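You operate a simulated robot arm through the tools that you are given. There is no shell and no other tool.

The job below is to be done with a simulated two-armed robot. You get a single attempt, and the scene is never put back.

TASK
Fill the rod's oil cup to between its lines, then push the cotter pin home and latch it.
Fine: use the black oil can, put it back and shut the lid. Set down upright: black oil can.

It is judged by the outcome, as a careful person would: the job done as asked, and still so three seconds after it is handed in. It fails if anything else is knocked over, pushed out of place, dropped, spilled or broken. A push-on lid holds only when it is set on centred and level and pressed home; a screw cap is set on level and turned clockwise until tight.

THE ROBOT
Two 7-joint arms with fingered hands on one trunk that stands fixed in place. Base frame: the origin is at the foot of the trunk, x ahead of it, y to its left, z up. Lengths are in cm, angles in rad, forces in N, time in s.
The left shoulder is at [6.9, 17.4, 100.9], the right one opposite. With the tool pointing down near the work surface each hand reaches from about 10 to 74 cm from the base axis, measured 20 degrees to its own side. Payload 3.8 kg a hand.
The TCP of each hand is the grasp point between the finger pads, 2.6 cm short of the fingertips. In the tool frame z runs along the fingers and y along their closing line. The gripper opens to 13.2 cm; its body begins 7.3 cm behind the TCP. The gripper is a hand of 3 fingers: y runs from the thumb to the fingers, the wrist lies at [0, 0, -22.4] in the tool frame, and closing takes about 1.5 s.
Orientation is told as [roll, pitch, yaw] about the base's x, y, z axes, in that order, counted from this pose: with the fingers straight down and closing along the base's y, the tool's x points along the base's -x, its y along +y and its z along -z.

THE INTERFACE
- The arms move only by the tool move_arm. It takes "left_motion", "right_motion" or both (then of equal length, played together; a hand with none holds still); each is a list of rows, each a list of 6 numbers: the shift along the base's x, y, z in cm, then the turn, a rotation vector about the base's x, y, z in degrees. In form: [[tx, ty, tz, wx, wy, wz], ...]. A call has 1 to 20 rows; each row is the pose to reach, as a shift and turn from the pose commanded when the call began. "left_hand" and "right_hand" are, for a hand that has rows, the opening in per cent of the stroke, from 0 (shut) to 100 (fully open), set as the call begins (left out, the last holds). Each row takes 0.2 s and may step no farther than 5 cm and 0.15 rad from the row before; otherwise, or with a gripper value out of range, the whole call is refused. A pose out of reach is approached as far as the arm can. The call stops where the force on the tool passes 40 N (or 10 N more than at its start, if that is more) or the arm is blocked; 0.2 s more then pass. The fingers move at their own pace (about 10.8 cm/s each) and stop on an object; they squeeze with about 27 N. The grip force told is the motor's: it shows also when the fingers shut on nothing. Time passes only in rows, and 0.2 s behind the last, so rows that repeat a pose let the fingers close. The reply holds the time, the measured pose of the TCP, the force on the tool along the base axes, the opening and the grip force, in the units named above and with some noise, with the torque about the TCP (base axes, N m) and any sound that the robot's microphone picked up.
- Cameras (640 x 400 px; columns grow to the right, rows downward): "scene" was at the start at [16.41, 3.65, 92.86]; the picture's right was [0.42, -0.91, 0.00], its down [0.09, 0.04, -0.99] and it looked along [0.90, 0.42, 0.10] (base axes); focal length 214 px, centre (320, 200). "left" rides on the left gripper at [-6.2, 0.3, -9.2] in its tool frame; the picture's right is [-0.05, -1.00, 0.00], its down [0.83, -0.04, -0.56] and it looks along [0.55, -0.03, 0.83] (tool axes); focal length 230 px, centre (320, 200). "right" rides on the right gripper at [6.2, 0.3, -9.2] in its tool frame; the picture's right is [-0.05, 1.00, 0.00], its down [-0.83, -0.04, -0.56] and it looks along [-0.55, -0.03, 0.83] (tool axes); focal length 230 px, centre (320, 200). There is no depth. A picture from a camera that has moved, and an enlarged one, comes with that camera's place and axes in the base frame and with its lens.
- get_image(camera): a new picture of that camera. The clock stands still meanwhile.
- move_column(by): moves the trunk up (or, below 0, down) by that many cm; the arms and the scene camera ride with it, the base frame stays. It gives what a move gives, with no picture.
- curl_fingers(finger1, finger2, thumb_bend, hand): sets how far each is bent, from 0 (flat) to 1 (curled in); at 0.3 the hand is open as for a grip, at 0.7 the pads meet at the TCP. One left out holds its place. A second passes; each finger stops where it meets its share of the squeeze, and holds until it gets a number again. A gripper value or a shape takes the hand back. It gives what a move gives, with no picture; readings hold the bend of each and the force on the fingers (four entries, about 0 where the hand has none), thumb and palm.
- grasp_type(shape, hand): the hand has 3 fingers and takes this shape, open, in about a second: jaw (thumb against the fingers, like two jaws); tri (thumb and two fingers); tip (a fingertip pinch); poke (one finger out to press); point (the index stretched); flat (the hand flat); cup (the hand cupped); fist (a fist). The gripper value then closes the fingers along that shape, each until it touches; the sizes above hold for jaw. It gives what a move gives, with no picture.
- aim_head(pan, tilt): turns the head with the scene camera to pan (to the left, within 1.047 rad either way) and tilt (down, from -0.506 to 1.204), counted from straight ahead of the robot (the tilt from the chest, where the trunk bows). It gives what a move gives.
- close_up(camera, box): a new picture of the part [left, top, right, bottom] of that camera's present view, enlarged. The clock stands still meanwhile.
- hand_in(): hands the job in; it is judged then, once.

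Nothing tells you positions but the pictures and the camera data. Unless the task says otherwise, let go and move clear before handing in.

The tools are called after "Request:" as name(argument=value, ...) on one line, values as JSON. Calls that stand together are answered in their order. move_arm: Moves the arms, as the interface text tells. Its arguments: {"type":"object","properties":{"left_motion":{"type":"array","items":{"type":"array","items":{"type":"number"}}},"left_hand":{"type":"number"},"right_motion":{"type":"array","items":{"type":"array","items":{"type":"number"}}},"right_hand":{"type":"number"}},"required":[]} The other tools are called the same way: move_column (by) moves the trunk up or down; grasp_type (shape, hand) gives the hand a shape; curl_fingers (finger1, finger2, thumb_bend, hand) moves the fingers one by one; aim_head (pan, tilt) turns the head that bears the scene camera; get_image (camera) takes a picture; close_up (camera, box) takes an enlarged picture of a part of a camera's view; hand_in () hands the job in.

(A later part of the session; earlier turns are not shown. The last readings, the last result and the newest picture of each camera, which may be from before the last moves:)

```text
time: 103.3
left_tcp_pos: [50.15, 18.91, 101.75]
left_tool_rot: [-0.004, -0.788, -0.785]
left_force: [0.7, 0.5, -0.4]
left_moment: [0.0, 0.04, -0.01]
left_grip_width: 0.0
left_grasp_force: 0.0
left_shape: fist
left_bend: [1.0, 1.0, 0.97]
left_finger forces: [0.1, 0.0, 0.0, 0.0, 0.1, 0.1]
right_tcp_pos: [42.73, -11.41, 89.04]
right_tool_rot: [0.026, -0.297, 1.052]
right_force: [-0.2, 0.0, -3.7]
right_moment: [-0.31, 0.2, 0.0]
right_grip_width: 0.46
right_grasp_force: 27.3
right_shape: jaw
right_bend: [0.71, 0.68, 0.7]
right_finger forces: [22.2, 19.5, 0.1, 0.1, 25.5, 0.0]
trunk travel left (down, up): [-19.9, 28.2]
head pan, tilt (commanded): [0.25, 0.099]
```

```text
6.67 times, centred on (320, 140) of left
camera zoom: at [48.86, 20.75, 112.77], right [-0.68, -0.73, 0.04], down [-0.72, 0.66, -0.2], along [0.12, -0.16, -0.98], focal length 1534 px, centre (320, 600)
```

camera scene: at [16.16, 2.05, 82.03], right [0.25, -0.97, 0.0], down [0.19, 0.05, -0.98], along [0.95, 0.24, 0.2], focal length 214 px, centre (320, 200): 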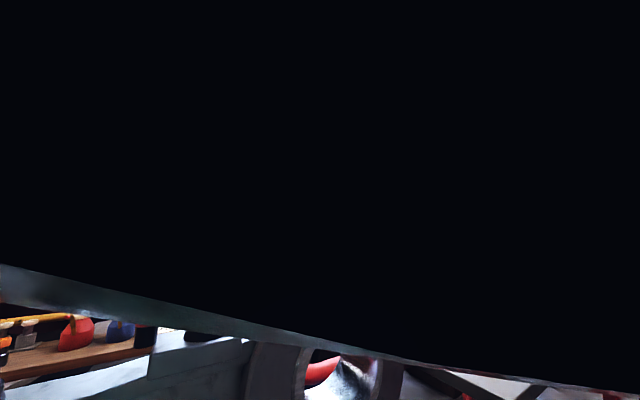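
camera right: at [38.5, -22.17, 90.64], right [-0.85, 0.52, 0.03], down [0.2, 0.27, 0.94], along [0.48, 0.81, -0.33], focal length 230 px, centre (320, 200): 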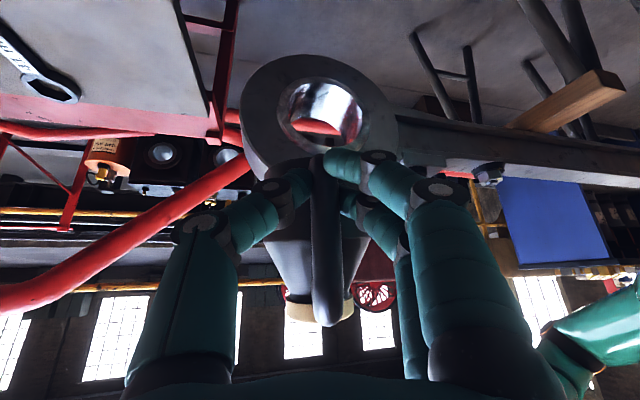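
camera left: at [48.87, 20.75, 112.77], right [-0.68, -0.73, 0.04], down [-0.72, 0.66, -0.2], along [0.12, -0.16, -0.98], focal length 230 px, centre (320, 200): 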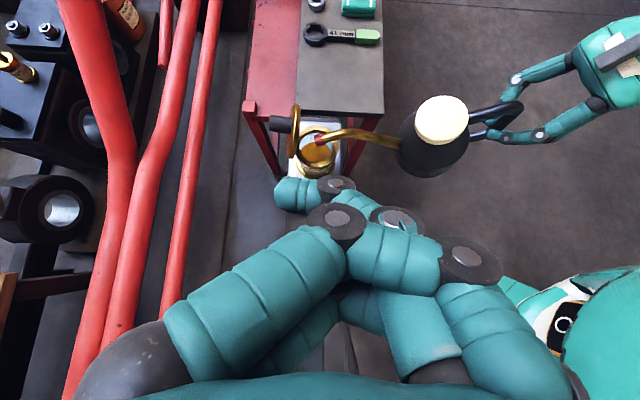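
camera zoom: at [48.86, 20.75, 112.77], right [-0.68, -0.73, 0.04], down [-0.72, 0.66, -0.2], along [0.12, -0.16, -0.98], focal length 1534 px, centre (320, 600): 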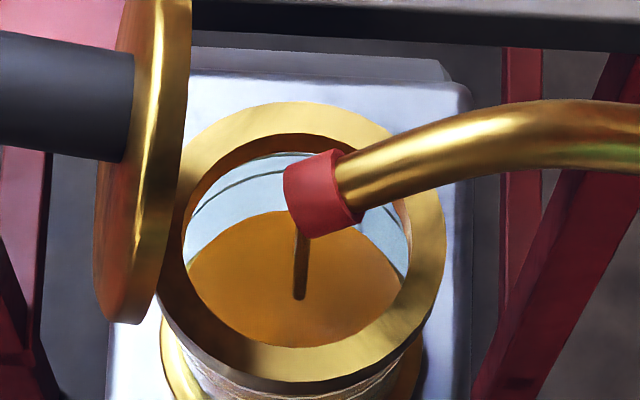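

The level is rising slowly (about 10 px in 1.6 s; 120 px still to go). The overhead view also shows both rings on the inner wall, giving a direct reading. I tilt 3° more and hold for 2 s.

Request:
move_arm(right_motion=[[0.03, 0.04, 0.5, -0.8, 0.55, 0], [0.05, 0.08, 1.0, -1.7, 1.1, 0], [0.08, 0.12, 1.43, -2.5, 1.65, 0], [0.08, 0.12, 1.43, -2.5, 1.65, 0], [0.08, 0.12, 1.43, -2.5, 1.65, 0], [0.08, 0.12, 1.43, -2.5, 1.65, 0], [0.08, 0.12, 1.43, -2.5, 1.65, 0], [0.08, 0.12, 1.43, -2.5, 1.65, 0]])

Request:
close_up(camera="scene", box=[306, 148, 350, 184])

Request:
close_up(camera="left", box=[290, 110, 350, 170])

```text
time: 105.1
left_tcp_pos: [50.21, 19.0, 101.84]
left_tool_rot: [-0.006, -0.79, -0.784]
left_force: [-0.1, 0.7, 0.8]
left_moment: [-0.01, -0.02, -0.01]
left_grip_width: 0.0
left_grasp_force: 0.0
left_shape: fist
left_bend: [1.0, 1.0, 0.97]
left_finger forces: [0.0, 0.0, 0.0, 0.1, 0.1, 0.0]
right_tcp_pos: [42.89, -11.24, 90.56]
right_tool_rot: [0.028, -0.245, 1.051]
right_force: [0.2, -0.9, -4.4]
right_moment: [-0.32, 0.18, -0.04]
right_grip_width: 0.46
right_grasp_force: 26.9
right_shape: jaw
right_bend: [0.71, 0.68, 0.7]
right_finger forces: [21.9, 19.5, 0.1, 0.1, 25.5, 0.0]
trunk travel left (down, up): [-19.9, 28.2]
head pan, tilt (commanded): [0.25, 0.099]
```

```text
11.11 times, centred on (328, 166) of scene
camera zoom: at [17.01, 2.27, 79.39], right [0.25, -0.97, 0.0], down [-0.1, -0.02, -0.99], along [0.96, 0.25, -0.1], focal length 2383 px, centre (231, 578)
```

zoom: 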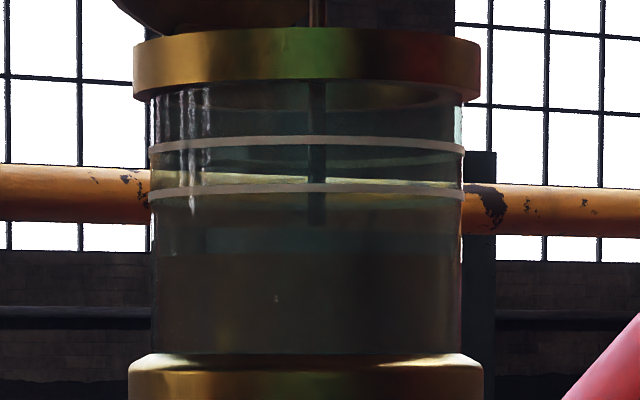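

```text
6.67 times, centred on (320, 140) of left
camera zoom: at [48.86, 20.75, 112.77], right [-0.68, -0.73, 0.04], down [-0.72, 0.66, -0.2], along [0.12, -0.16, -0.98], focal length 1534 px, centre (320, 600)
```

zoom: 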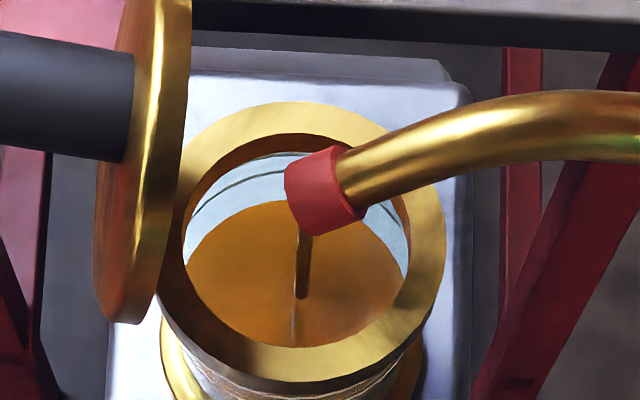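

Level rising at about 18 px/s; about 87 px to go. I hold the tilt another 2.2 s and check.

Request:
move_arm(right_motion=[[0, 0, 0, 0, 0, 0], [0, 0, 0, 0, 0, 0], [0, 0, 0, 0, 0, 0], [0, 0, 0, 0, 0, 0], [0, 0, 0, 0, 0, 0], [0, 0, 0, 0, 0, 0], [0, 0, 0, 0, 0, 0], [0, 0, 0, 0, 0, 0], [0, 0, 0, 0, 0, 0], [0, 0, 0, 0, 0, 0]])

Request:
close_up(camera="scene", box=[306, 148, 350, 184])

Request:
close_up(camera="left", box=[290, 110, 350, 170])

```text
time: 107.3
left_tcp_pos: [50.24, 18.89, 101.82]
left_tool_rot: [-0.007, -0.79, -0.784]
left_force: [0.2, -0.9, -0.2]
left_moment: [0.01, 0.01, 0.03]
left_grip_width: 0.0
left_grasp_force: 0.1
left_shape: fist
left_bend: [1.0, 1.0, 0.97]
left_finger forces: [0.1, 0.1, 0.0, 0.1, 0.0, 0.0]
right_tcp_pos: [42.82, -11.32, 90.57]
right_tool_rot: [0.031, -0.243, 1.051]
right_force: [-0.8, 0.6, -4.6]
right_moment: [-0.3, 0.2, 0.0]
right_grip_width: 0.47
right_grasp_force: 27.4
right_shape: jaw
right_bend: [0.71, 0.68, 0.7]
right_finger forces: [21.9, 19.5, 0.1, 0.0, 25.6, 0.1]
trunk travel left (down, up): [-19.9, 28.2]
head pan, tilt (commanded): [0.25, 0.099]
```

```text
11.11 times, centred on (328, 166) of scene
camera zoom: at [17.01, 2.27, 79.39], right [0.25, -0.97, 0.0], down [-0.1, -0.02, -0.99], along [0.96, 0.25, -0.1], focal length 2383 px, centre (231, 578)
```

zoom: 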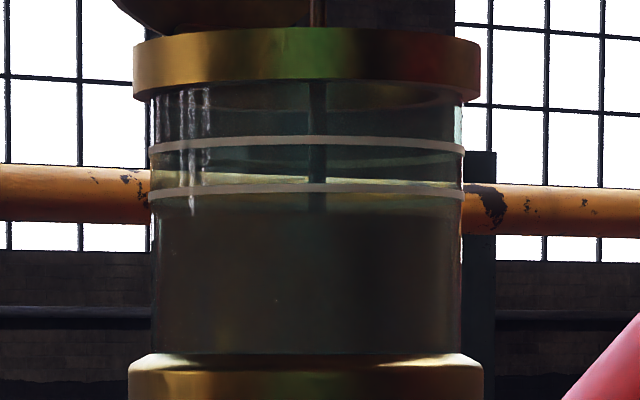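

```text
6.67 times, centred on (320, 140) of left
camera zoom: at [48.86, 20.75, 112.77], right [-0.68, -0.73, 0.04], down [-0.72, 0.66, -0.2], along [0.12, -0.16, -0.98], focal length 1534 px, centre (320, 600)
```

zoom: 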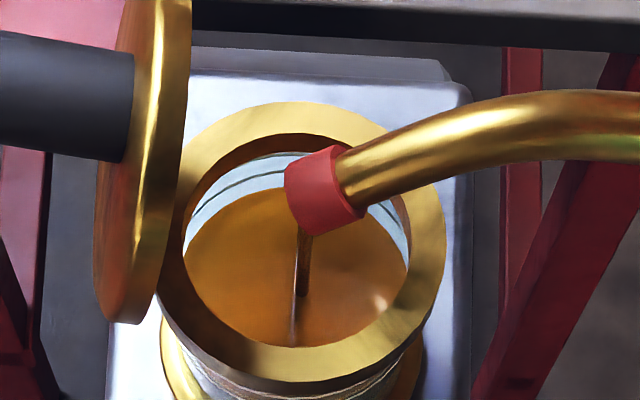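

Nearly at the lower ring: surface at y≈213, lower ring 190, upper 145, target ≈167. I hold 1.4 s more.

Request:
move_arm(right_motion=[[0, 0, 0, 0, 0, 0], [0, 0, 0, 0, 0, 0], [0, 0, 0, 0, 0, 0], [0, 0, 0, 0, 0, 0], [0, 0, 0, 0, 0, 0], [0, 0, 0, 0, 0, 0]])

Request:
close_up(camera="scene", box=[306, 148, 350, 184])

Request:
close_up(camera="left", box=[300, 120, 345, 155])

```text
time: 108.7
left_tcp_pos: [50.17, 19.01, 101.82]
left_tool_rot: [-0.006, -0.789, -0.783]
left_force: [0.7, -0.3, 0.3]
left_moment: [-0.01, 0.03, -0.01]
left_grip_width: 0.01
left_grasp_force: 0.1
left_shape: fist
left_bend: [1.0, 1.0, 0.97]
left_finger forces: [0.0, 0.0, 0.0, 0.0, 0.1, 0.0]
right_tcp_pos: [42.83, -11.32, 90.47]
right_tool_rot: [0.028, -0.245, 1.051]
right_force: [1.0, 0.4, -3.9]
right_moment: [-0.29, 0.19, 0.02]
right_grip_width: 0.47
right_grasp_force: 27.1
right_shape: jaw
right_bend: [0.71, 0.68, 0.7]
right_finger forces: [21.9, 19.5, 0.1, 0.1, 25.4, 0.0]
trunk travel left (down, up): [-19.9, 28.2]
head pan, tilt (commanded): [0.25, 0.099]
```

```text
11.11 times, centred on (328, 166) of scene
camera zoom: at [17.01, 2.27, 79.39], right [0.25, -0.97, 0.0], down [-0.1, -0.02, -0.99], along [0.96, 0.25, -0.1], focal length 2383 px, centre (231, 578)
```

zoom: 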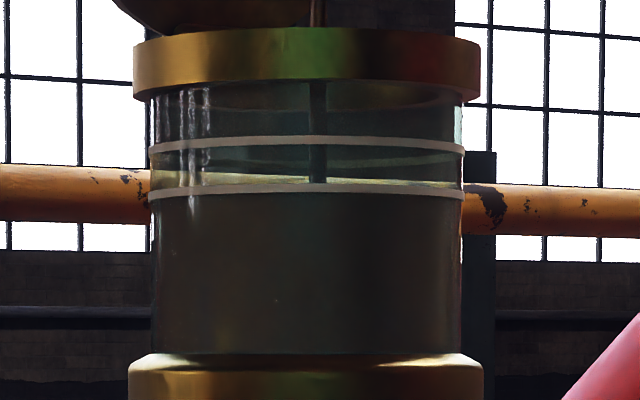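

```text
11.43 times, centred on (322, 138) of left
camera zoom: at [48.86, 20.75, 112.77], right [-0.68, -0.73, 0.04], down [-0.72, 0.66, -0.2], along [0.12, -0.16, -0.98], focal length 2629 px, centre (291, 914)
```

zoom: 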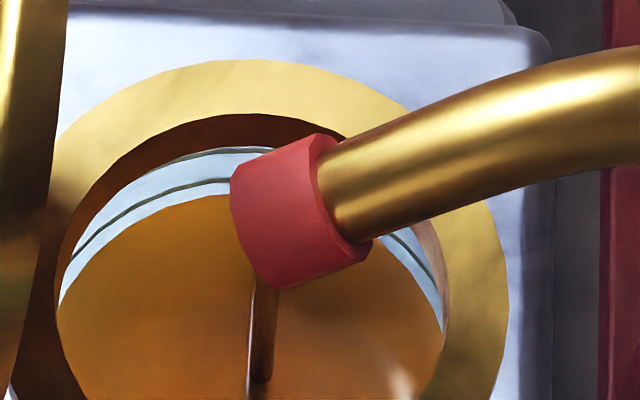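

The surface has just reached the lower ring. I hold 0.6 s more and then tilt back in the same move to stop the stream.

Request:
move_arm(right_motion=[[0, 0, 0, 0, 0, 0], [0, 0, 0, 0, 0, 0], [0, 0, 0, 0, 0, 0], [-0.04, -0.06, -1.27, 2.2, -1.5, 0], [-0.08, -0.12, -2.54, 4.5, -2.9, 0], [-0.12, -0.18, -3.8, 6.7, -4.4, 0], [-0.12, -0.18, -3.8, 6.7, -4.4, 0]])

Request:
close_up(camera="scene", box=[306, 148, 350, 184])

Request:
close_up(camera="left", box=[300, 120, 345, 155])

```text
time: 110.3
left_tcp_pos: [50.31, 18.82, 101.84]
left_tool_rot: [-0.005, -0.79, -0.784]
left_force: [-0.2, 0.0, 0.2]
left_moment: [-0.02, 0.0, -0.04]
left_grip_width: 0.01
left_grasp_force: 0.1
left_shape: fist
left_bend: [1.0, 1.0, 0.95]
left_finger forces: [0.1, 0.0, 0.0, 0.0, 0.0, 0.1]
right_tcp_pos: [42.73, -11.38, 86.67]
right_tool_rot: [0.019, -0.385, 1.052]
right_force: [-0.1, -0.5, -4.5]
right_moment: [-0.34, 0.2, -0.01]
right_grip_width: 0.44
right_grasp_force: 27.4
right_shape: jaw
right_bend: [0.71, 0.68, 0.7]
right_finger forces: [22.2, 19.6, 0.0, 0.1, 25.5, 0.1]
trunk travel left (down, up): [-19.9, 28.2]
head pan, tilt (commanded): [0.25, 0.099]
```

```text
11.11 times, centred on (328, 166) of scene
camera zoom: at [17.01, 2.27, 79.39], right [0.25, -0.97, 0.0], down [-0.1, -0.02, -0.99], along [0.96, 0.25, -0.1], focal length 2383 px, centre (231, 578)
```

zoom: 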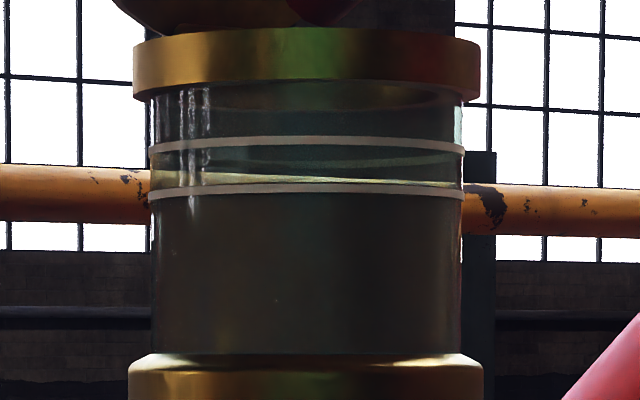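

```text
11.43 times, centred on (322, 138) of left
camera zoom: at [48.86, 20.74, 112.77], right [-0.68, -0.73, 0.04], down [-0.72, 0.66, -0.2], along [0.12, -0.16, -0.98], focal length 2629 px, centre (291, 914)
```

zoom: 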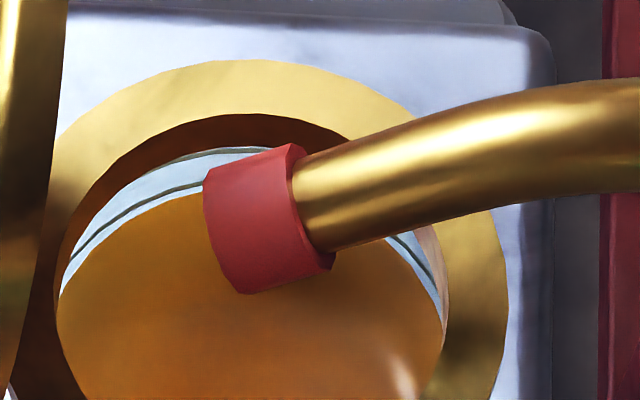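

The stream has stopped. I zoom closely on the ring area to judge the level exactly.

Request:
close_up(camera="scene", box=[314, 154, 334, 168])

Request:
close_up(camera="left", box=[302, 128, 322, 142])

```text
16.00 times, centred on (324, 161) of scene
camera zoom: at [17.01, 2.27, 79.39], right [0.25, -0.97, 0.0], down [-0.1, -0.02, -0.99], along [0.96, 0.25, -0.1], focal length 3432 px, centre (256, 824)
```

zoom: 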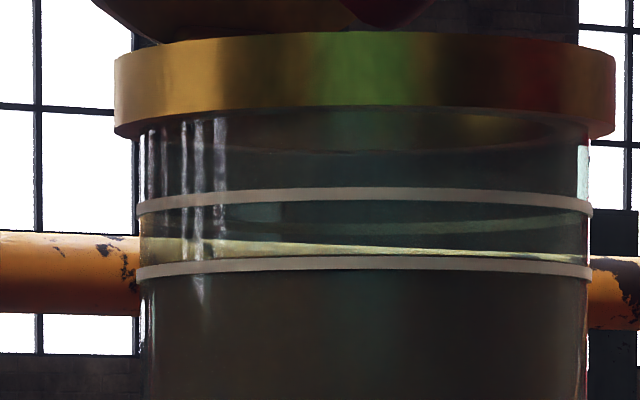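

```text
16.00 times, centred on (312, 135) of left
camera zoom: at [48.86, 20.74, 112.77], right [-0.68, -0.73, 0.04], down [-0.72, 0.66, -0.2], along [0.12, -0.16, -0.98], focal length 3681 px, centre (448, 1240)
```

zoom: 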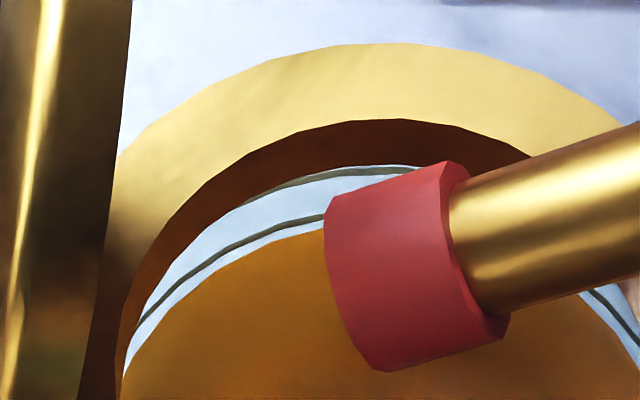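

The level is right at the lower ring; I want about 0.35 cm more to sit mid-way. I repeat a short pour: tilt, hold about 1 s, tilt back.

Request:
move_arm(right_motion=[[0.04, 0.06, 1.27, -2.2, 1.5, 0], [0.08, 0.12, 2.54, -4.5, 2.9, 0], [0.12, 0.18, 3.8, -6.7, 4.4, 0], [0.12, 0.18, 3.8, -6.7, 4.4, 0], [0.12, 0.18, 3.8, -6.7, 4.4, 0], [0.12, 0.18, 3.8, -6.7, 4.4, 0], [0.12, 0.18, 3.8, -6.7, 4.4, 0], [0.08, 0.12, 2.54, -4.5, 2.9, 0], [0.04, 0.06, 1.27, -2.2, 1.5, 0], [0, 0, 0, 0, 0, 0], [0, 0, 0, 0, 0, 0]])

Request:
close_up(camera="scene", box=[314, 154, 334, 168])

Request:
close_up(camera="left", box=[302, 128, 322, 142])

```text
time: 112.7
left_tcp_pos: [50.16, 18.94, 101.79]
left_tool_rot: [-0.005, -0.789, -0.783]
left_force: [-0.4, 0.6, -0.9]
left_moment: [0.0, 0.03, 0.04]
left_grip_width: 0.0
left_grasp_force: 0.0
left_shape: fist
left_bend: [1.0, 1.0, 0.95]
left_finger forces: [0.0, 0.1, 0.1, 0.0, 0.1, 0.0]
right_tcp_pos: [42.46, -11.54, 86.67]
right_tool_rot: [0.02, -0.383, 1.051]
right_force: [0.8, -0.2, -3.6]
right_moment: [-0.29, 0.2, -0.01]
right_grip_width: 0.45
right_grasp_force: 27.1
right_shape: jaw
right_bend: [0.71, 0.67, 0.7]
right_finger forces: [21.9, 19.6, 0.0, 0.1, 25.5, 0.0]
trunk travel left (down, up): [-19.9, 28.2]
head pan, tilt (commanded): [0.25, 0.099]
```

```text
16.00 times, centred on (324, 161) of scene
camera zoom: at [17.01, 2.27, 79.39], right [0.25, -0.97, 0.0], down [-0.1, -0.02, -0.99], along [0.96, 0.25, -0.1], focal length 3432 px, centre (256, 824)
```

zoom: 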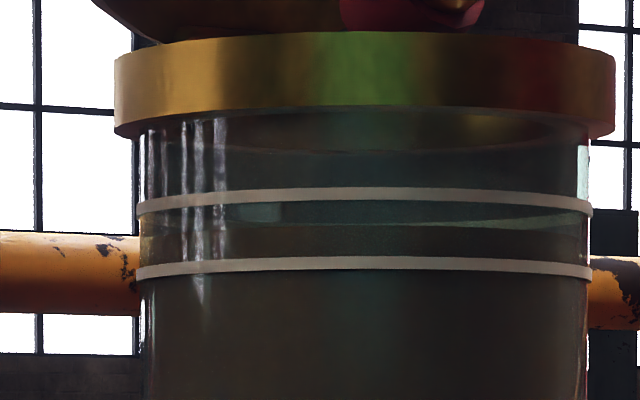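

```text
16.00 times, centred on (312, 135) of left
camera zoom: at [48.86, 20.74, 112.77], right [-0.68, -0.73, 0.04], down [-0.72, 0.66, -0.2], along [0.12, -0.16, -0.98], focal length 3681 px, centre (448, 1240)
```

zoom: 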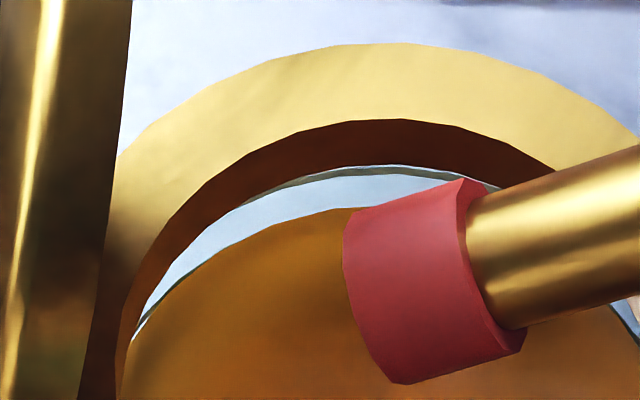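

The oil surface is now clearly between the two rings (about mid-way). I level the can with its tip still above the cup, then back it away.

Request:
move_arm(right_motion=[[0.1, 0, -0.5, 2.5, -1.65, 0], [0.3, 0.1, -1, 5, -3.3, 0], [0.5, 0.1, -1.5, 7.5, -4.9, 0], [0.6, 0, -1.5, 10, -6.6, 0], [0.7, -0.1, -1, 12.5, -8.2, 0], [0.7, -0.2, 0, 12.5, -8.2, 0], [0.7, -0.3, 1, 12.5, -8.2, 0], [0.8, -0.8, 2, 12.5, -8.2, 0], [1.0, -1.6, 2.5, 12.5, -8.2, 0], [1.3, -2.5, 2.8, 12.5, -8.2, 0]])

Request:
get_image(camera="scene")

Request:
get_image(camera="left")

```text
time: 114.9
left_tcp_pos: [50.12, 18.91, 101.85]
left_tool_rot: [-0.008, -0.789, -0.784]
left_force: [-0.1, -0.5, -0.1]
left_moment: [-0.03, 0.03, 0.02]
left_grip_width: 0.0
left_grasp_force: 0.1
left_shape: fist
left_bend: [1.0, 1.0, 0.95]
left_finger forces: [0.0, 0.0, 0.0, 0.0, 0.0, 0.0]
right_tcp_pos: [43.93, -13.85, 89.52]
right_tool_rot: [0.0, -0.643, 1.064]
right_force: [-0.3, 0.0, -4.0]
right_moment: [-0.37, 0.27, -0.01]
right_grip_width: 0.45
right_grasp_force: 27.2
right_shape: jaw
right_bend: [0.71, 0.67, 0.7]
right_finger forces: [22.8, 20.4, 0.0, 0.1, 25.8, 0.0]
trunk travel left (down, up): [-19.9, 28.2]
head pan, tilt (commanded): [0.25, 0.099]
```

```text
taken
camera scene: at [17.01, 2.27, 79.39], right [0.25, -0.97, 0.0], down [-0.1, -0.02, -0.99], along [0.96, 0.25, -0.1], focal length 214 px, centre (320, 200)
```

scene: 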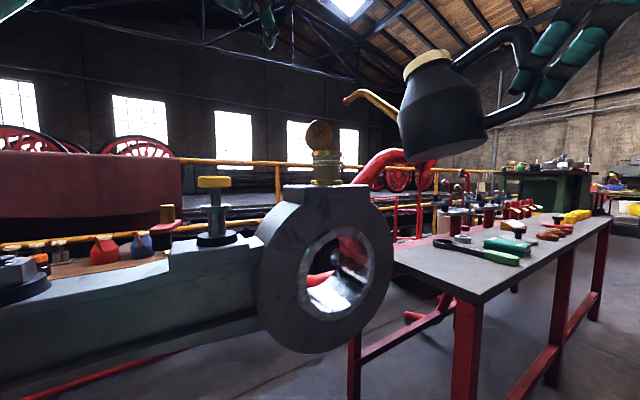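

```text
taken
camera left: at [48.86, 20.74, 112.77], right [-0.68, -0.73, 0.04], down [-0.72, 0.66, -0.2], along [0.12, -0.16, -0.98], focal length 230 px, centre (320, 200)
```

left: 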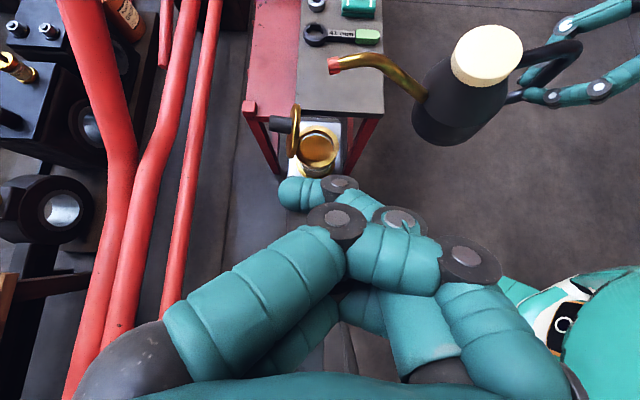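

The cup is filled and nothing spilled. I check the can's droop in the hand before carrying it back.

Request:
get_image(camera="right")

Request:
close_up(camera="scene", box=[330, 20, 530, 170])

```text
taken
camera right: at [38.61, -22.85, 93.29], right [-0.85, 0.52, 0.03], down [0.2, 0.27, 0.94], along [0.48, 0.81, -0.33], focal length 230 px, centre (320, 200)
```

right: 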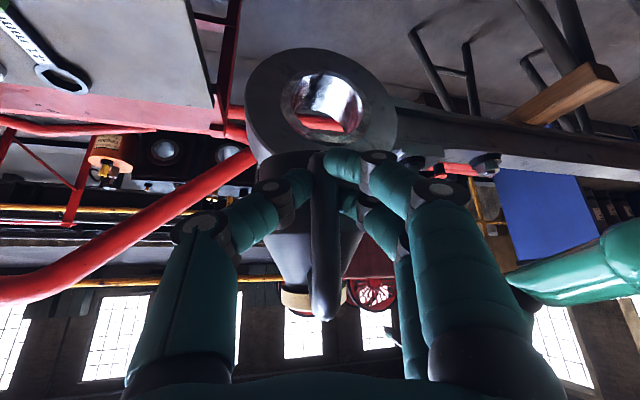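

```text
2.67 times, centred on (430, 95) of scene
camera zoom: at [17.01, 2.27, 79.39], right [0.25, -0.97, 0.0], down [-0.1, -0.02, -0.99], along [0.96, 0.25, -0.1], focal length 572 px, centre (27, 480)
```

zoom: 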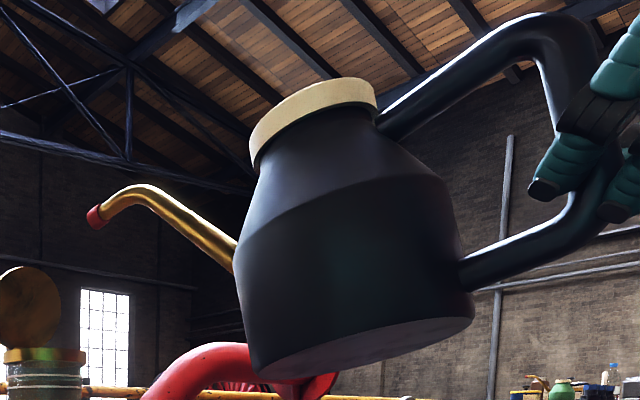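

The can droops ~20° relative to the hand (about 8° tilt now). I carry it back the way it came, turning and levelling it on the way.

Request:
move_arm(right_motion=[[0.6, -0.4, 0, 0, 0, -0.8], [1.8, -1.1, 0, 0, 0, -2.2], [3.2, -2, -0.2, 0, 0, -3.9], [4.6, -2.9, -0.5, 0, 0, -5.7], [6, -3.8, -0.8, 0, 0, -7.5], [7.4, -4.7, -1.1, 0, 0, -9.2], [8.7, -5.5, -1.3, 0, 0, -10.7], [9.6, -6.1, -1.5, 0, 0, -11.7]])

Request:
move_arm(right_motion=[[0.6, 0, -0.2, 0.5, -0.4, 0], [1.8, 0, -0.6, 1.2, -1.0, 0], [3.2, -0.1, -1.2, 2, -1.7, 0], [4.7, -0.2, -1.8, 2.9, -2.5, 0], [6.2, -0.3, -2.4, 3.7, -3.2, 0], [7.7, -0.4, -3, 4.6, -3.9, 0], [9.1, -0.5, -3.6, 5.4, -4.6, 0], [10, -0.5, -4, 6.1, -5.2, 0]])

Request:
get_image(camera="scene")

Request:
get_image(camera="right")

```text
time: 116.7
left_tcp_pos: [50.18, 18.78, 101.84]
left_tool_rot: [-0.005, -0.788, -0.783]
left_force: [-0.4, 0.1, 0.0]
left_moment: [0.04, -0.02, -0.04]
left_grip_width: 0.0
left_grasp_force: 0.0
left_shape: fist
left_bend: [1.0, 1.0, 0.93]
left_finger forces: [0.0, 0.0, 0.0, 0.0, 0.0, 0.0]
right_tcp_pos: [53.61, -20.06, 87.88]
right_tool_rot: [0.001, -0.643, 0.86]
right_force: [-0.3, -0.7, -4.5]
right_moment: [-0.3, 0.3, 0.04]
right_grip_width: 0.45
right_grasp_force: 27.2
right_shape: jaw
right_bend: [0.71, 0.67, 0.71]
right_finger forces: [22.4, 20.5, 0.0, 0.1, 26.0, 0.0]
trunk travel left (down, up): [-19.9, 28.2]
head pan, tilt (commanded): [0.25, 0.099]
```

```text
time: 118.5
left_tcp_pos: [50.21, 18.92, 101.81]
left_tool_rot: [-0.006, -0.789, -0.783]
left_force: [0.7, -0.1, -0.3]
left_moment: [-0.01, 0.03, 0.01]
left_grip_width: 0.0
left_grasp_force: 0.0
left_shape: fist
left_bend: [1.0, 1.0, 0.92]
left_finger forces: [0.0, 0.1, 0.1, 0.0, 0.0, 0.1]
right_tcp_pos: [63.24, -20.58, 83.75]
right_tool_rot: [0.001, -0.783, 0.858]
right_force: [-0.9, -0.2, -4.0]
right_moment: [-0.33, 0.35, 0.01]
right_grip_width: 0.45
right_grasp_force: 27.1
right_shape: jaw
right_bend: [0.71, 0.67, 0.71]
right_finger forces: [22.3, 20.5, 0.1, 0.0, 26.1, 0.0]
trunk travel left (down, up): [-19.9, 28.2]
head pan, tilt (commanded): [0.25, 0.099]
```

```text
taken
camera scene: at [17.03, 2.27, 79.38], right [0.25, -0.97, 0.0], down [-0.1, -0.02, -0.99], along [0.96, 0.25, -0.1], focal length 214 px, centre (320, 200)
```

scene: 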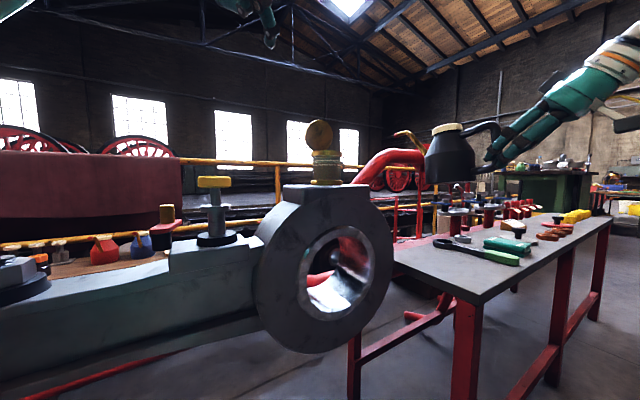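

```text
taken
camera right: at [56.05, -28.48, 86.16], right [-0.73, 0.68, 0.04], down [0.16, 0.12, 0.98], along [0.66, 0.72, -0.2], focal length 230 px, centre (320, 200)
```

right: 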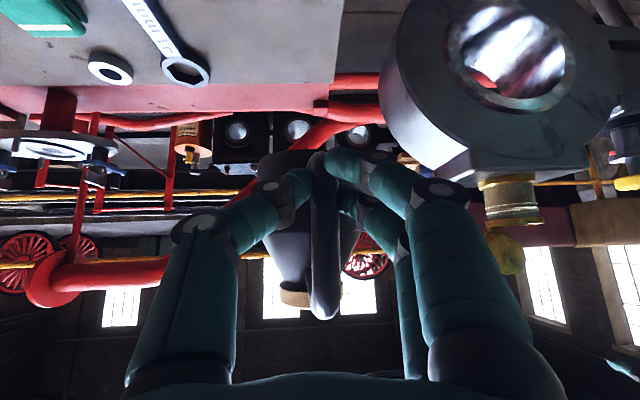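

The can is back above the bench side and looks nearly upright. I zoom in to check its tilt and twist before lowering.

Request:
close_up(camera="scene", box=[380, 100, 540, 220])

Request:
close_up(camera="right", box=[230, 140, 400, 330])

```text
3.33 times, centred on (460, 160) of scene
camera zoom: at [17.03, 2.27, 79.38], right [0.25, -0.97, 0.0], down [-0.1, -0.02, -0.99], along [0.96, 0.25, -0.1], focal length 715 px, centre (-147, 333)
```

zoom: 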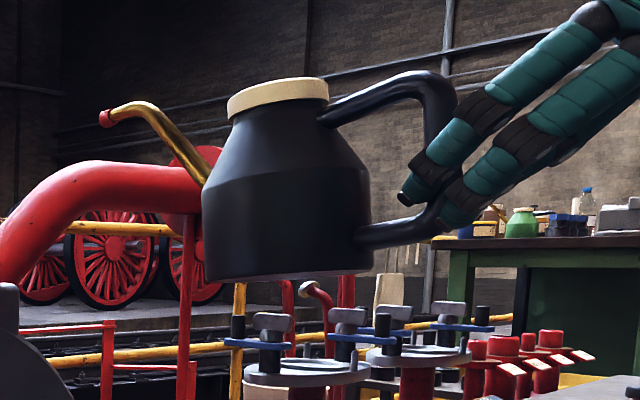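

```text
2.11 times, centred on (315, 235) of right
camera zoom: at [56.05, -28.48, 86.16], right [-0.73, 0.68, 0.04], down [0.16, 0.12, 0.98], along [0.66, 0.72, -0.2], focal length 484 px, centre (330, 126)
```

zoom: 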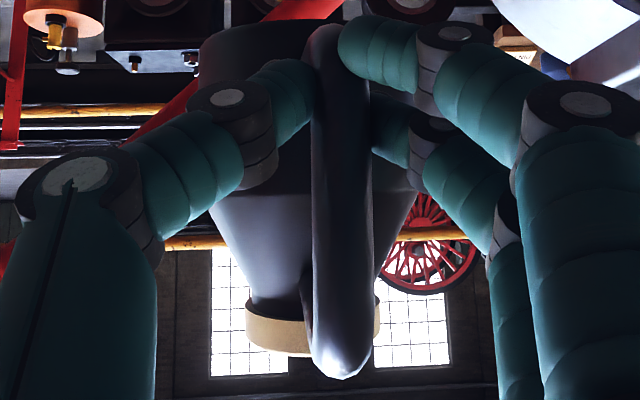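

The can leans a few degrees (forward and to one side) and is twisted slightly in the grip. I correct these while moving above its original spot, then lower part way.

Request:
move_arm(right_motion=[[0.7, 0, -0.1, 0.8, 0.2, 0.7], [1.9, 0, -0.3, 1.8, 0.4, 1.5], [3.2, 0, -0.6, 2.9, 0.7, 2.4], [4.5, 0.1, -0.9, 4.1, 1.0, 3.4], [5.7, 0.1, -1.2, 5.2, 1.3, 4.4], [6.5, 0.1, -1.5, 6.1, 1.5, 5.1], [6.7, 0.1, -1.5, 6.6, 1.6, 5.5]])

Request:
move_arm(right_motion=[[0, 0, -0.7, 0, 0, 0], [0, 0, -2, 0, 0, 0], [0, 0, -3.8, 0, 0, 0], [0, 0, -5.8, 0, 0, 0], [0, 0, -7.8, 0, 0, 0], [0, 0, -9.8, 0, 0, 0], [0, 0, -11.5, 0, 0, 0], [0, 0, -12.8, 0, 0, 0], [0, 0, -13.5, 0, 0, 0]])

Request:
aim_head(pan=0.1, tilt=0.3)

Request:
get_image(camera="scene")

Request:
get_image(camera="right")

Request:
get_image(camera="left")

```text
time: 120.1
left_tcp_pos: [50.13, 18.96, 101.89]
left_tool_rot: [-0.006, -0.788, -0.782]
left_force: [0.2, 0.0, -0.8]
left_moment: [0.0, -0.04, -0.02]
left_grip_width: 0.01
left_grasp_force: 0.0
left_shape: fist
left_bend: [1.0, 1.0, 0.92]
left_finger forces: [0.0, 0.0, 0.0, 0.0, 0.0, 0.0]
right_tcp_pos: [70.25, -20.58, 82.48]
right_tool_rot: [0.143, -0.855, 0.851]
right_force: [0.6, -0.5, -4.7]
right_moment: [-0.31, 0.27, 0.02]
right_grip_width: 0.44
right_grasp_force: 26.9
right_shape: jaw
right_bend: [0.71, 0.67, 0.71]
right_finger forces: [21.7, 21.0, 0.0, 0.1, 26.6, 0.0]
trunk travel left (down, up): [-19.9, 28.2]
head pan, tilt (commanded): [0.25, 0.099]
```

```text
time: 122.1
left_tcp_pos: [50.27, 18.85, 101.83]
left_tool_rot: [-0.005, -0.789, -0.784]
left_force: [0.3, 1.0, -0.6]
left_moment: [-0.01, 0.03, -0.01]
left_grip_width: 0.0
left_grasp_force: 0.0
left_shape: fist
left_bend: [1.0, 1.0, 0.92]
left_finger forces: [0.0, 0.0, 0.0, 0.0, 0.0, 0.0]
right_tcp_pos: [70.12, -20.54, 68.74]
right_tool_rot: [0.14, -0.851, 0.849]
right_force: [0.3, 0.2, -3.8]
right_moment: [-0.27, 0.32, -0.04]
right_grip_width: 0.45
right_grasp_force: 26.7
right_shape: jaw
right_bend: [0.71, 0.66, 0.71]
right_finger forces: [21.3, 20.8, 0.0, 0.0, 26.7, 0.1]
trunk travel left (down, up): [-19.9, 28.2]
head pan, tilt (commanded): [0.25, 0.099]
```

```text
time: 122.8
left_tcp_pos: [50.2, 18.84, 101.76]
left_tool_rot: [-0.005, -0.789, -0.784]
left_force: [0.0, -0.5, -0.2]
left_moment: [0.01, 0.02, -0.01]
left_grip_width: 0.02
left_grasp_force: 0.0
left_shape: fist
left_bend: [1.0, 1.0, 0.92]
left_finger forces: [0.0, 0.0, 0.1, 0.0, 0.1, 0.1]
right_tcp_pos: [70.18, -20.38, 68.91]
right_tool_rot: [0.145, -0.852, 0.85]
right_force: [-0.9, -0.8, -3.8]
right_moment: [-0.3, 0.3, 0.02]
right_grip_width: 0.47
right_grasp_force: 26.6
right_shape: jaw
right_bend: [0.71, 0.66, 0.71]
right_finger forces: [21.7, 21.0, 0.0, 0.0, 26.7, 0.1]
trunk travel left (down, up): [-19.9, 28.2]
head pan, tilt (commanded): [0.099, 0.3]
```

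```text
taken
camera scene: at [17.39, 0.93, 77.52], right [0.1, -0.99, 0.0], down [-0.29, -0.03, -0.96], along [0.95, 0.1, -0.3], focal length 214 px, centre (320, 200)
```

scene: 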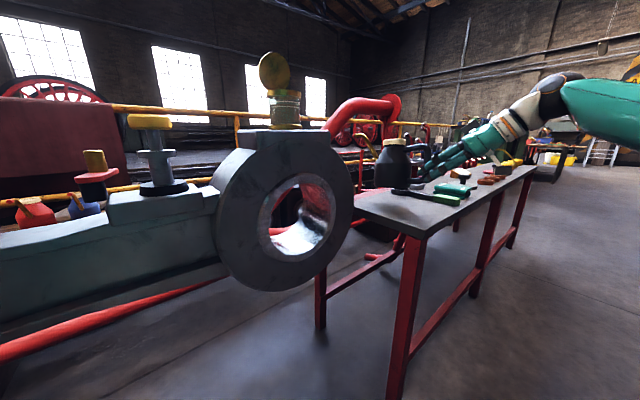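

```text
taken
camera right: at [63.74, -29.3, 70.47], right [-0.79, 0.6, 0.13], down [0.18, 0.02, 0.98], along [0.58, 0.8, -0.13], focal length 230 px, centre (320, 200)
```

right: 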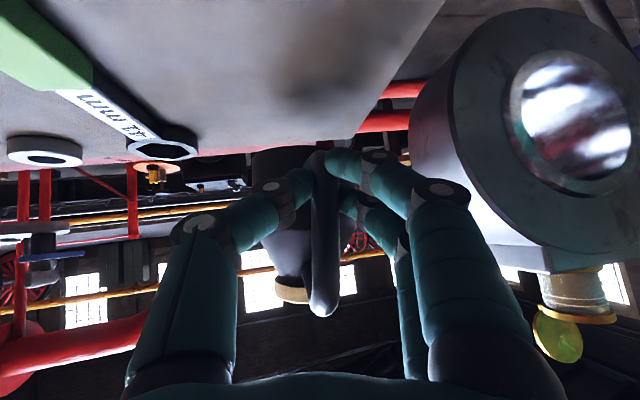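

```text
taken
camera left: at [48.88, 20.74, 112.76], right [-0.68, -0.73, 0.04], down [-0.72, 0.66, -0.2], along [0.12, -0.16, -0.98], focal length 230 px, centre (320, 200)
```

left: 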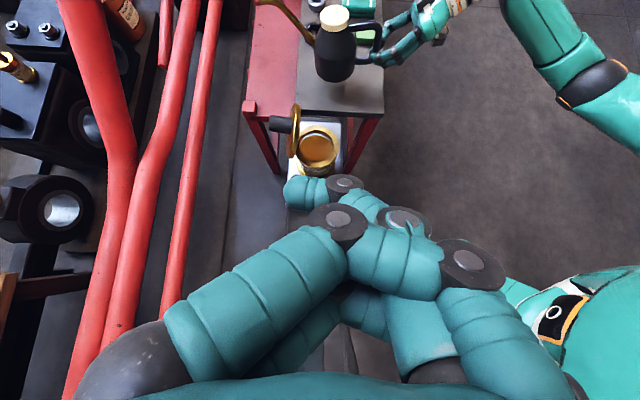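

The can is hovering over its original place. I zoom in from the head and left cameras to judge tilt and position.

Request:
close_up(camera="scene", box=[330, 100, 490, 220])

Request:
close_up(camera="left", box=[230, 0, 430, 120])

```text
3.33 times, centred on (410, 160) of scene
camera zoom: at [17.39, 0.93, 77.52], right [0.1, -0.99, 0.0], down [-0.29, -0.03, -0.96], along [0.95, 0.1, -0.3], focal length 715 px, centre (20, 333)
```

zoom: 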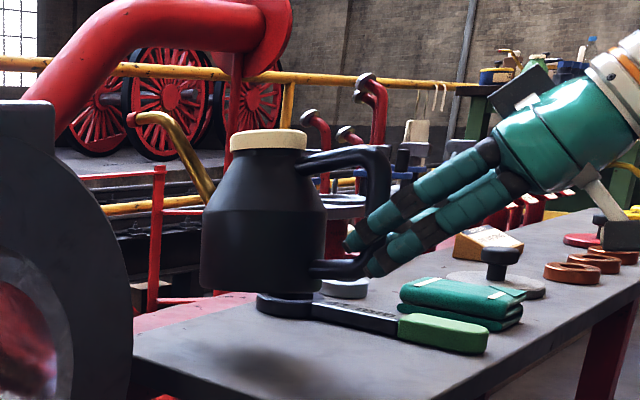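

```text
3.20 times, centred on (330, 60) of left
camera zoom: at [48.88, 20.74, 112.76], right [-0.68, -0.73, 0.04], down [-0.72, 0.66, -0.2], along [0.12, -0.16, -0.98], focal length 736 px, centre (288, 648)
```

zoom: 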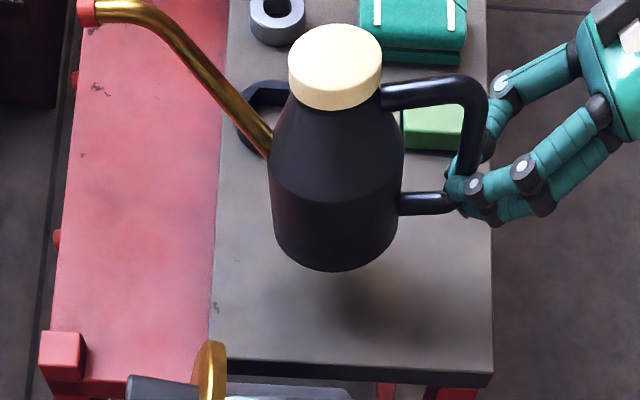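

The can hangs upright, about 6 cm above the bench and ~1 cm toward +y from its original spot. I shift that back and lower it gently until it touches.

Request:
move_arm(right_motion=[[-0.1, -0.3, -0.6, 0, 0, 0], [-0.2, -0.7, -1.6, 0, 0, 0], [-0.3, -1.0, -2.8, 0, 0, 0], [-0.3, -1.0, -3.8, 0, 0, 0], [-0.3, -1.0, -4.5, 0, 0, 0], [-0.3, -1.0, -4.9, 0, 0, 0]])

Request:
close_up(camera="scene", box=[330, 100, 490, 220])

```text
time: 124.2
left_tcp_pos: [50.18, 18.93, 101.88]
left_tool_rot: [-0.007, -0.789, -0.783]
left_force: [0.0, 0.0, 0.6]
left_moment: [0.01, 0.01, 0.04]
left_grip_width: 0.0
left_grasp_force: 0.1
left_shape: fist
left_bend: [1.0, 1.0, 0.92]
left_finger forces: [0.0, 0.0, 0.0, 0.1, 0.0, 0.1]
right_tcp_pos: [69.91, -21.46, 64.04]
right_tool_rot: [0.142, -0.854, 0.852]
right_force: [-0.1, 0.1, -3.7]
right_moment: [-0.32, 0.25, 0.02]
right_grip_width: 0.49
right_grasp_force: 27.0
right_shape: jaw
right_bend: [0.71, 0.66, 0.71]
right_finger forces: [21.1, 20.7, 0.0, 0.0, 26.7, 0.0]
trunk travel left (down, up): [-19.9, 28.2]
head pan, tilt (commanded): [0.099, 0.3]
```

```text
3.33 times, centred on (410, 160) of scene
camera zoom: at [17.39, 0.92, 77.52], right [0.1, -1.0, 0.0], down [-0.29, -0.03, -0.96], along [0.95, 0.09, -0.3], focal length 715 px, centre (20, 333)
```

zoom: 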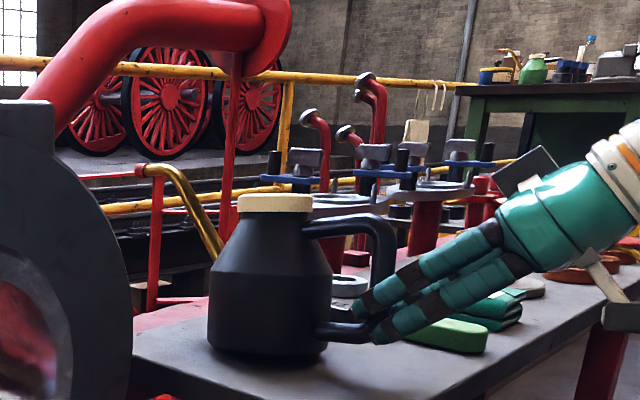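

Very close to the bench; the weight still hangs from the hand. I lower in small steps and watch the force.

Request:
move_arm(right_motion=[[0, 0, -0.2, 0, 0, 0], [0, 0, -0.4, 0, 0, 0], [0, 0, -0.6, 0, 0, 0], [0, 0, -0.6, 0, 0, 0]])

Request:
move_arm(right_motion=[[0, 0, -0.2, 0, 0, 0], [0, 0, -0.4, 0, 0, 0], [0, 0, -0.4, 0, 0, 0]])

Request:
close_up(camera="scene", box=[330, 100, 490, 220])

```text
time: 125.2
left_tcp_pos: [50.19, 18.86, 101.8]
left_tool_rot: [-0.005, -0.788, -0.784]
left_force: [0.0, 0.1, 0.2]
left_moment: [-0.03, 0.01, 0.01]
left_grip_width: 0.04
left_grasp_force: 0.1
left_shape: fist
left_bend: [1.0, 1.0, 0.92]
left_finger forces: [0.0, 0.0, 0.1, 0.0, 0.0, 0.1]
right_tcp_pos: [69.88, -21.59, 63.43]
right_tool_rot: [0.143, -0.854, 0.85]
right_force: [0.0, -0.2, -3.0]
right_moment: [-0.23, 0.11, 0.02]
right_grip_width: 0.46
right_grasp_force: 26.8
right_shape: jaw
right_bend: [0.71, 0.66, 0.71]
right_finger forces: [19.7, 19.2, 0.1, 0.0, 26.3, 0.0]
trunk travel left (down, up): [-19.9, 28.2]
head pan, tilt (commanded): [0.099, 0.3]
```

```text
time: 126.0
left_tcp_pos: [50.18, 18.88, 101.9]
left_tool_rot: [-0.005, -0.788, -0.784]
left_force: [-0.3, 1.0, -0.7]
left_moment: [-0.01, 0.03, 0.0]
left_grip_width: 0.0
left_grasp_force: 0.0
left_shape: fist
left_bend: [1.0, 1.0, 0.93]
left_finger forces: [0.0, 0.1, 0.0, 0.0, 0.0, 0.0]
right_tcp_pos: [69.86, -21.46, 62.94]
right_tool_rot: [0.143, -0.852, 0.85]
right_force: [-1.3, 0.4, -1.8]
right_moment: [-0.16, 0.08, 0.04]
right_grip_width: 0.48
right_grasp_force: 27.0
right_shape: jaw
right_bend: [0.71, 0.66, 0.71]
right_finger forces: [18.5, 18.0, 0.0, 0.0, 26.0, 0.1]
trunk travel left (down, up): [-19.9, 28.2]
head pan, tilt (commanded): [0.099, 0.3]
```

```text
3.33 times, centred on (410, 160) of scene
camera zoom: at [17.38, 0.92, 77.52], right [0.1, -1.0, 0.0], down [-0.29, -0.03, -0.96], along [0.95, 0.09, -0.3], focal length 715 px, centre (20, 333)
```

zoom: 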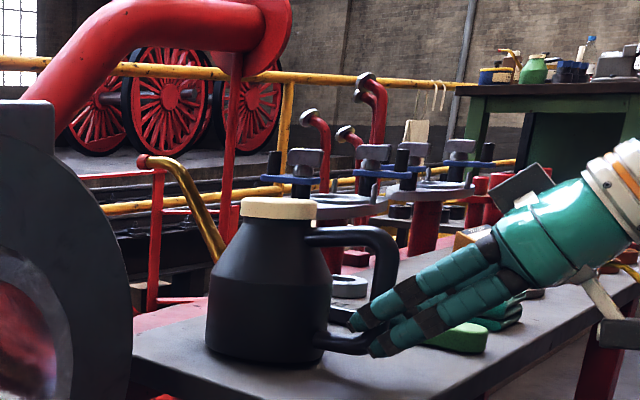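

The bench is taking weight (load down to 1.8 N). I lower a little more until the load is about zero.

Request:
move_arm(right_motion=[[0, 0, -0.15, 0, 0, 0], [0, 0, -0.3, 0, 0, 0], [0, 0, -0.3, 0, 0, 0]])

Request:
close_up(camera="left", box=[230, 0, 430, 120])

```text
time: 126.8
left_tcp_pos: [50.18, 18.94, 101.82]
left_tool_rot: [-0.005, -0.788, -0.784]
left_force: [-0.5, 1.1, 0.3]
left_moment: [-0.01, 0.0, 0.0]
left_grip_width: 0.0
left_grasp_force: 0.1
left_shape: fist
left_bend: [1.0, 1.0, 0.93]
left_finger forces: [0.0, 0.0, 0.0, 0.0, 0.1, 0.0]
right_tcp_pos: [69.84, -21.37, 62.74]
right_tool_rot: [0.144, -0.854, 0.85]
right_force: [-0.5, 0.2, -0.9]
right_moment: [-0.15, 0.04, -0.02]
right_grip_width: 0.49
right_grasp_force: 27.0
right_shape: jaw
right_bend: [0.71, 0.67, 0.71]
right_finger forces: [18.6, 17.5, 0.0, 0.0, 25.9, 0.0]
trunk travel left (down, up): [-19.9, 28.2]
head pan, tilt (commanded): [0.099, 0.3]
```

```text
3.20 times, centred on (330, 60) of left
camera zoom: at [48.85, 20.74, 112.78], right [-0.68, -0.73, 0.04], down [-0.72, 0.66, -0.2], along [0.12, -0.16, -0.98], focal length 736 px, centre (288, 648)
```

zoom: 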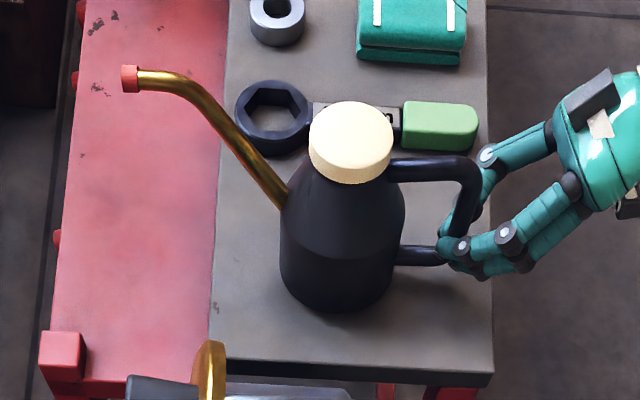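

The can is standing on the bench about 0.8 cm off its first position toward -y; I slide it back that much, then open the fingers.

Request:
move_arm(right_motion=[[0, 0.2, 0, 0, 0, 0], [0.05, 0.4, 0, 0, 0, 0], [0.1, 0.6, 0, 0, 0, 0], [0.1, 0.8, 0, 0, 0, 0]])

Request:
move_arm(right_motion=[[0, 0, 0, 0, 0, 0], [0, 0, 0, 0, 0, 0], [0, 0, 0, 0, 0, 0], [0, 0, 0, 0, 0, 0]], right_hand=30)

Request:
close_up(camera="scene", box=[330, 100, 490, 220])

Request:
get_image(camera="right")

```text
time: 127.8
left_tcp_pos: [50.13, 18.84, 101.76]
left_tool_rot: [-0.005, -0.788, -0.783]
left_force: [0.0, 0.0, 0.3]
left_moment: [-0.01, -0.02, -0.01]
left_grip_width: 0.0
left_grasp_force: 0.1
left_shape: fist
left_bend: [1.0, 0.99, 0.93]
left_finger forces: [0.1, 0.0, 0.0, 0.1, 0.1, 0.0]
right_tcp_pos: [70.08, -20.57, 62.82]
right_tool_rot: [0.141, -0.853, 0.85]
right_force: [-0.3, -0.5, -1.8]
right_moment: [-0.15, 0.01, -0.05]
right_grip_width: 0.49
right_grasp_force: 27.0
right_shape: jaw
right_bend: [0.71, 0.66, 0.71]
right_finger forces: [18.3, 18.6, 0.0, 0.0, 26.6, 0.0]
trunk travel left (down, up): [-19.9, 28.2]
head pan, tilt (commanded): [0.099, 0.3]
```

```text
time: 128.8
left_tcp_pos: [50.17, 18.89, 101.76]
left_tool_rot: [-0.006, -0.789, -0.785]
left_force: [-0.2, -0.1, 1.1]
left_moment: [0.01, 0.01, 0.02]
left_grip_width: 0.0
left_grasp_force: 0.1
left_shape: fist
left_bend: [1.0, 0.99, 0.93]
left_finger forces: [0.0, 0.0, 0.0, 0.1, 0.0, 0.0]
right_tcp_pos: [70.01, -20.6, 62.78]
right_tool_rot: [0.143, -0.855, 0.849]
right_force: [0.4, -0.2, 0.3]
right_moment: [0.02, -0.01, -0.01]
right_grip_width: 3.92
right_grasp_force: 0.1
right_shape: jaw
right_bend: [0.74, 0.74, 0.7]
right_finger forces: [0.0, 0.1, 0.0, 0.0, 0.0, 0.0]
trunk travel left (down, up): [-19.9, 28.2]
head pan, tilt (commanded): [0.099, 0.3]
```

```text
3.33 times, centred on (410, 160) of scene
camera zoom: at [17.37, 0.93, 77.52], right [0.1, -1.0, 0.0], down [-0.29, -0.03, -0.96], along [0.95, 0.09, -0.3], focal length 715 px, centre (20, 333)
```

zoom: 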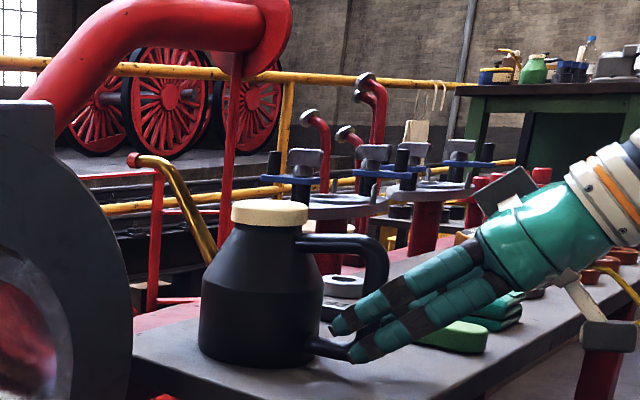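

```text
taken
camera right: at [63.58, -29.43, 64.35], right [-0.79, 0.6, 0.13], down [0.18, 0.02, 0.98], along [0.58, 0.8, -0.13], focal length 230 px, centre (320, 200)
```

right: 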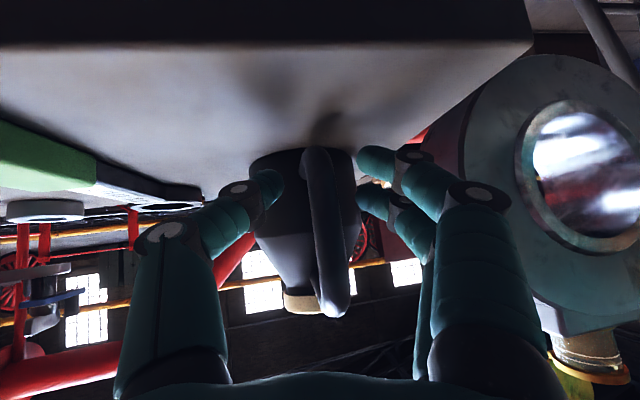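

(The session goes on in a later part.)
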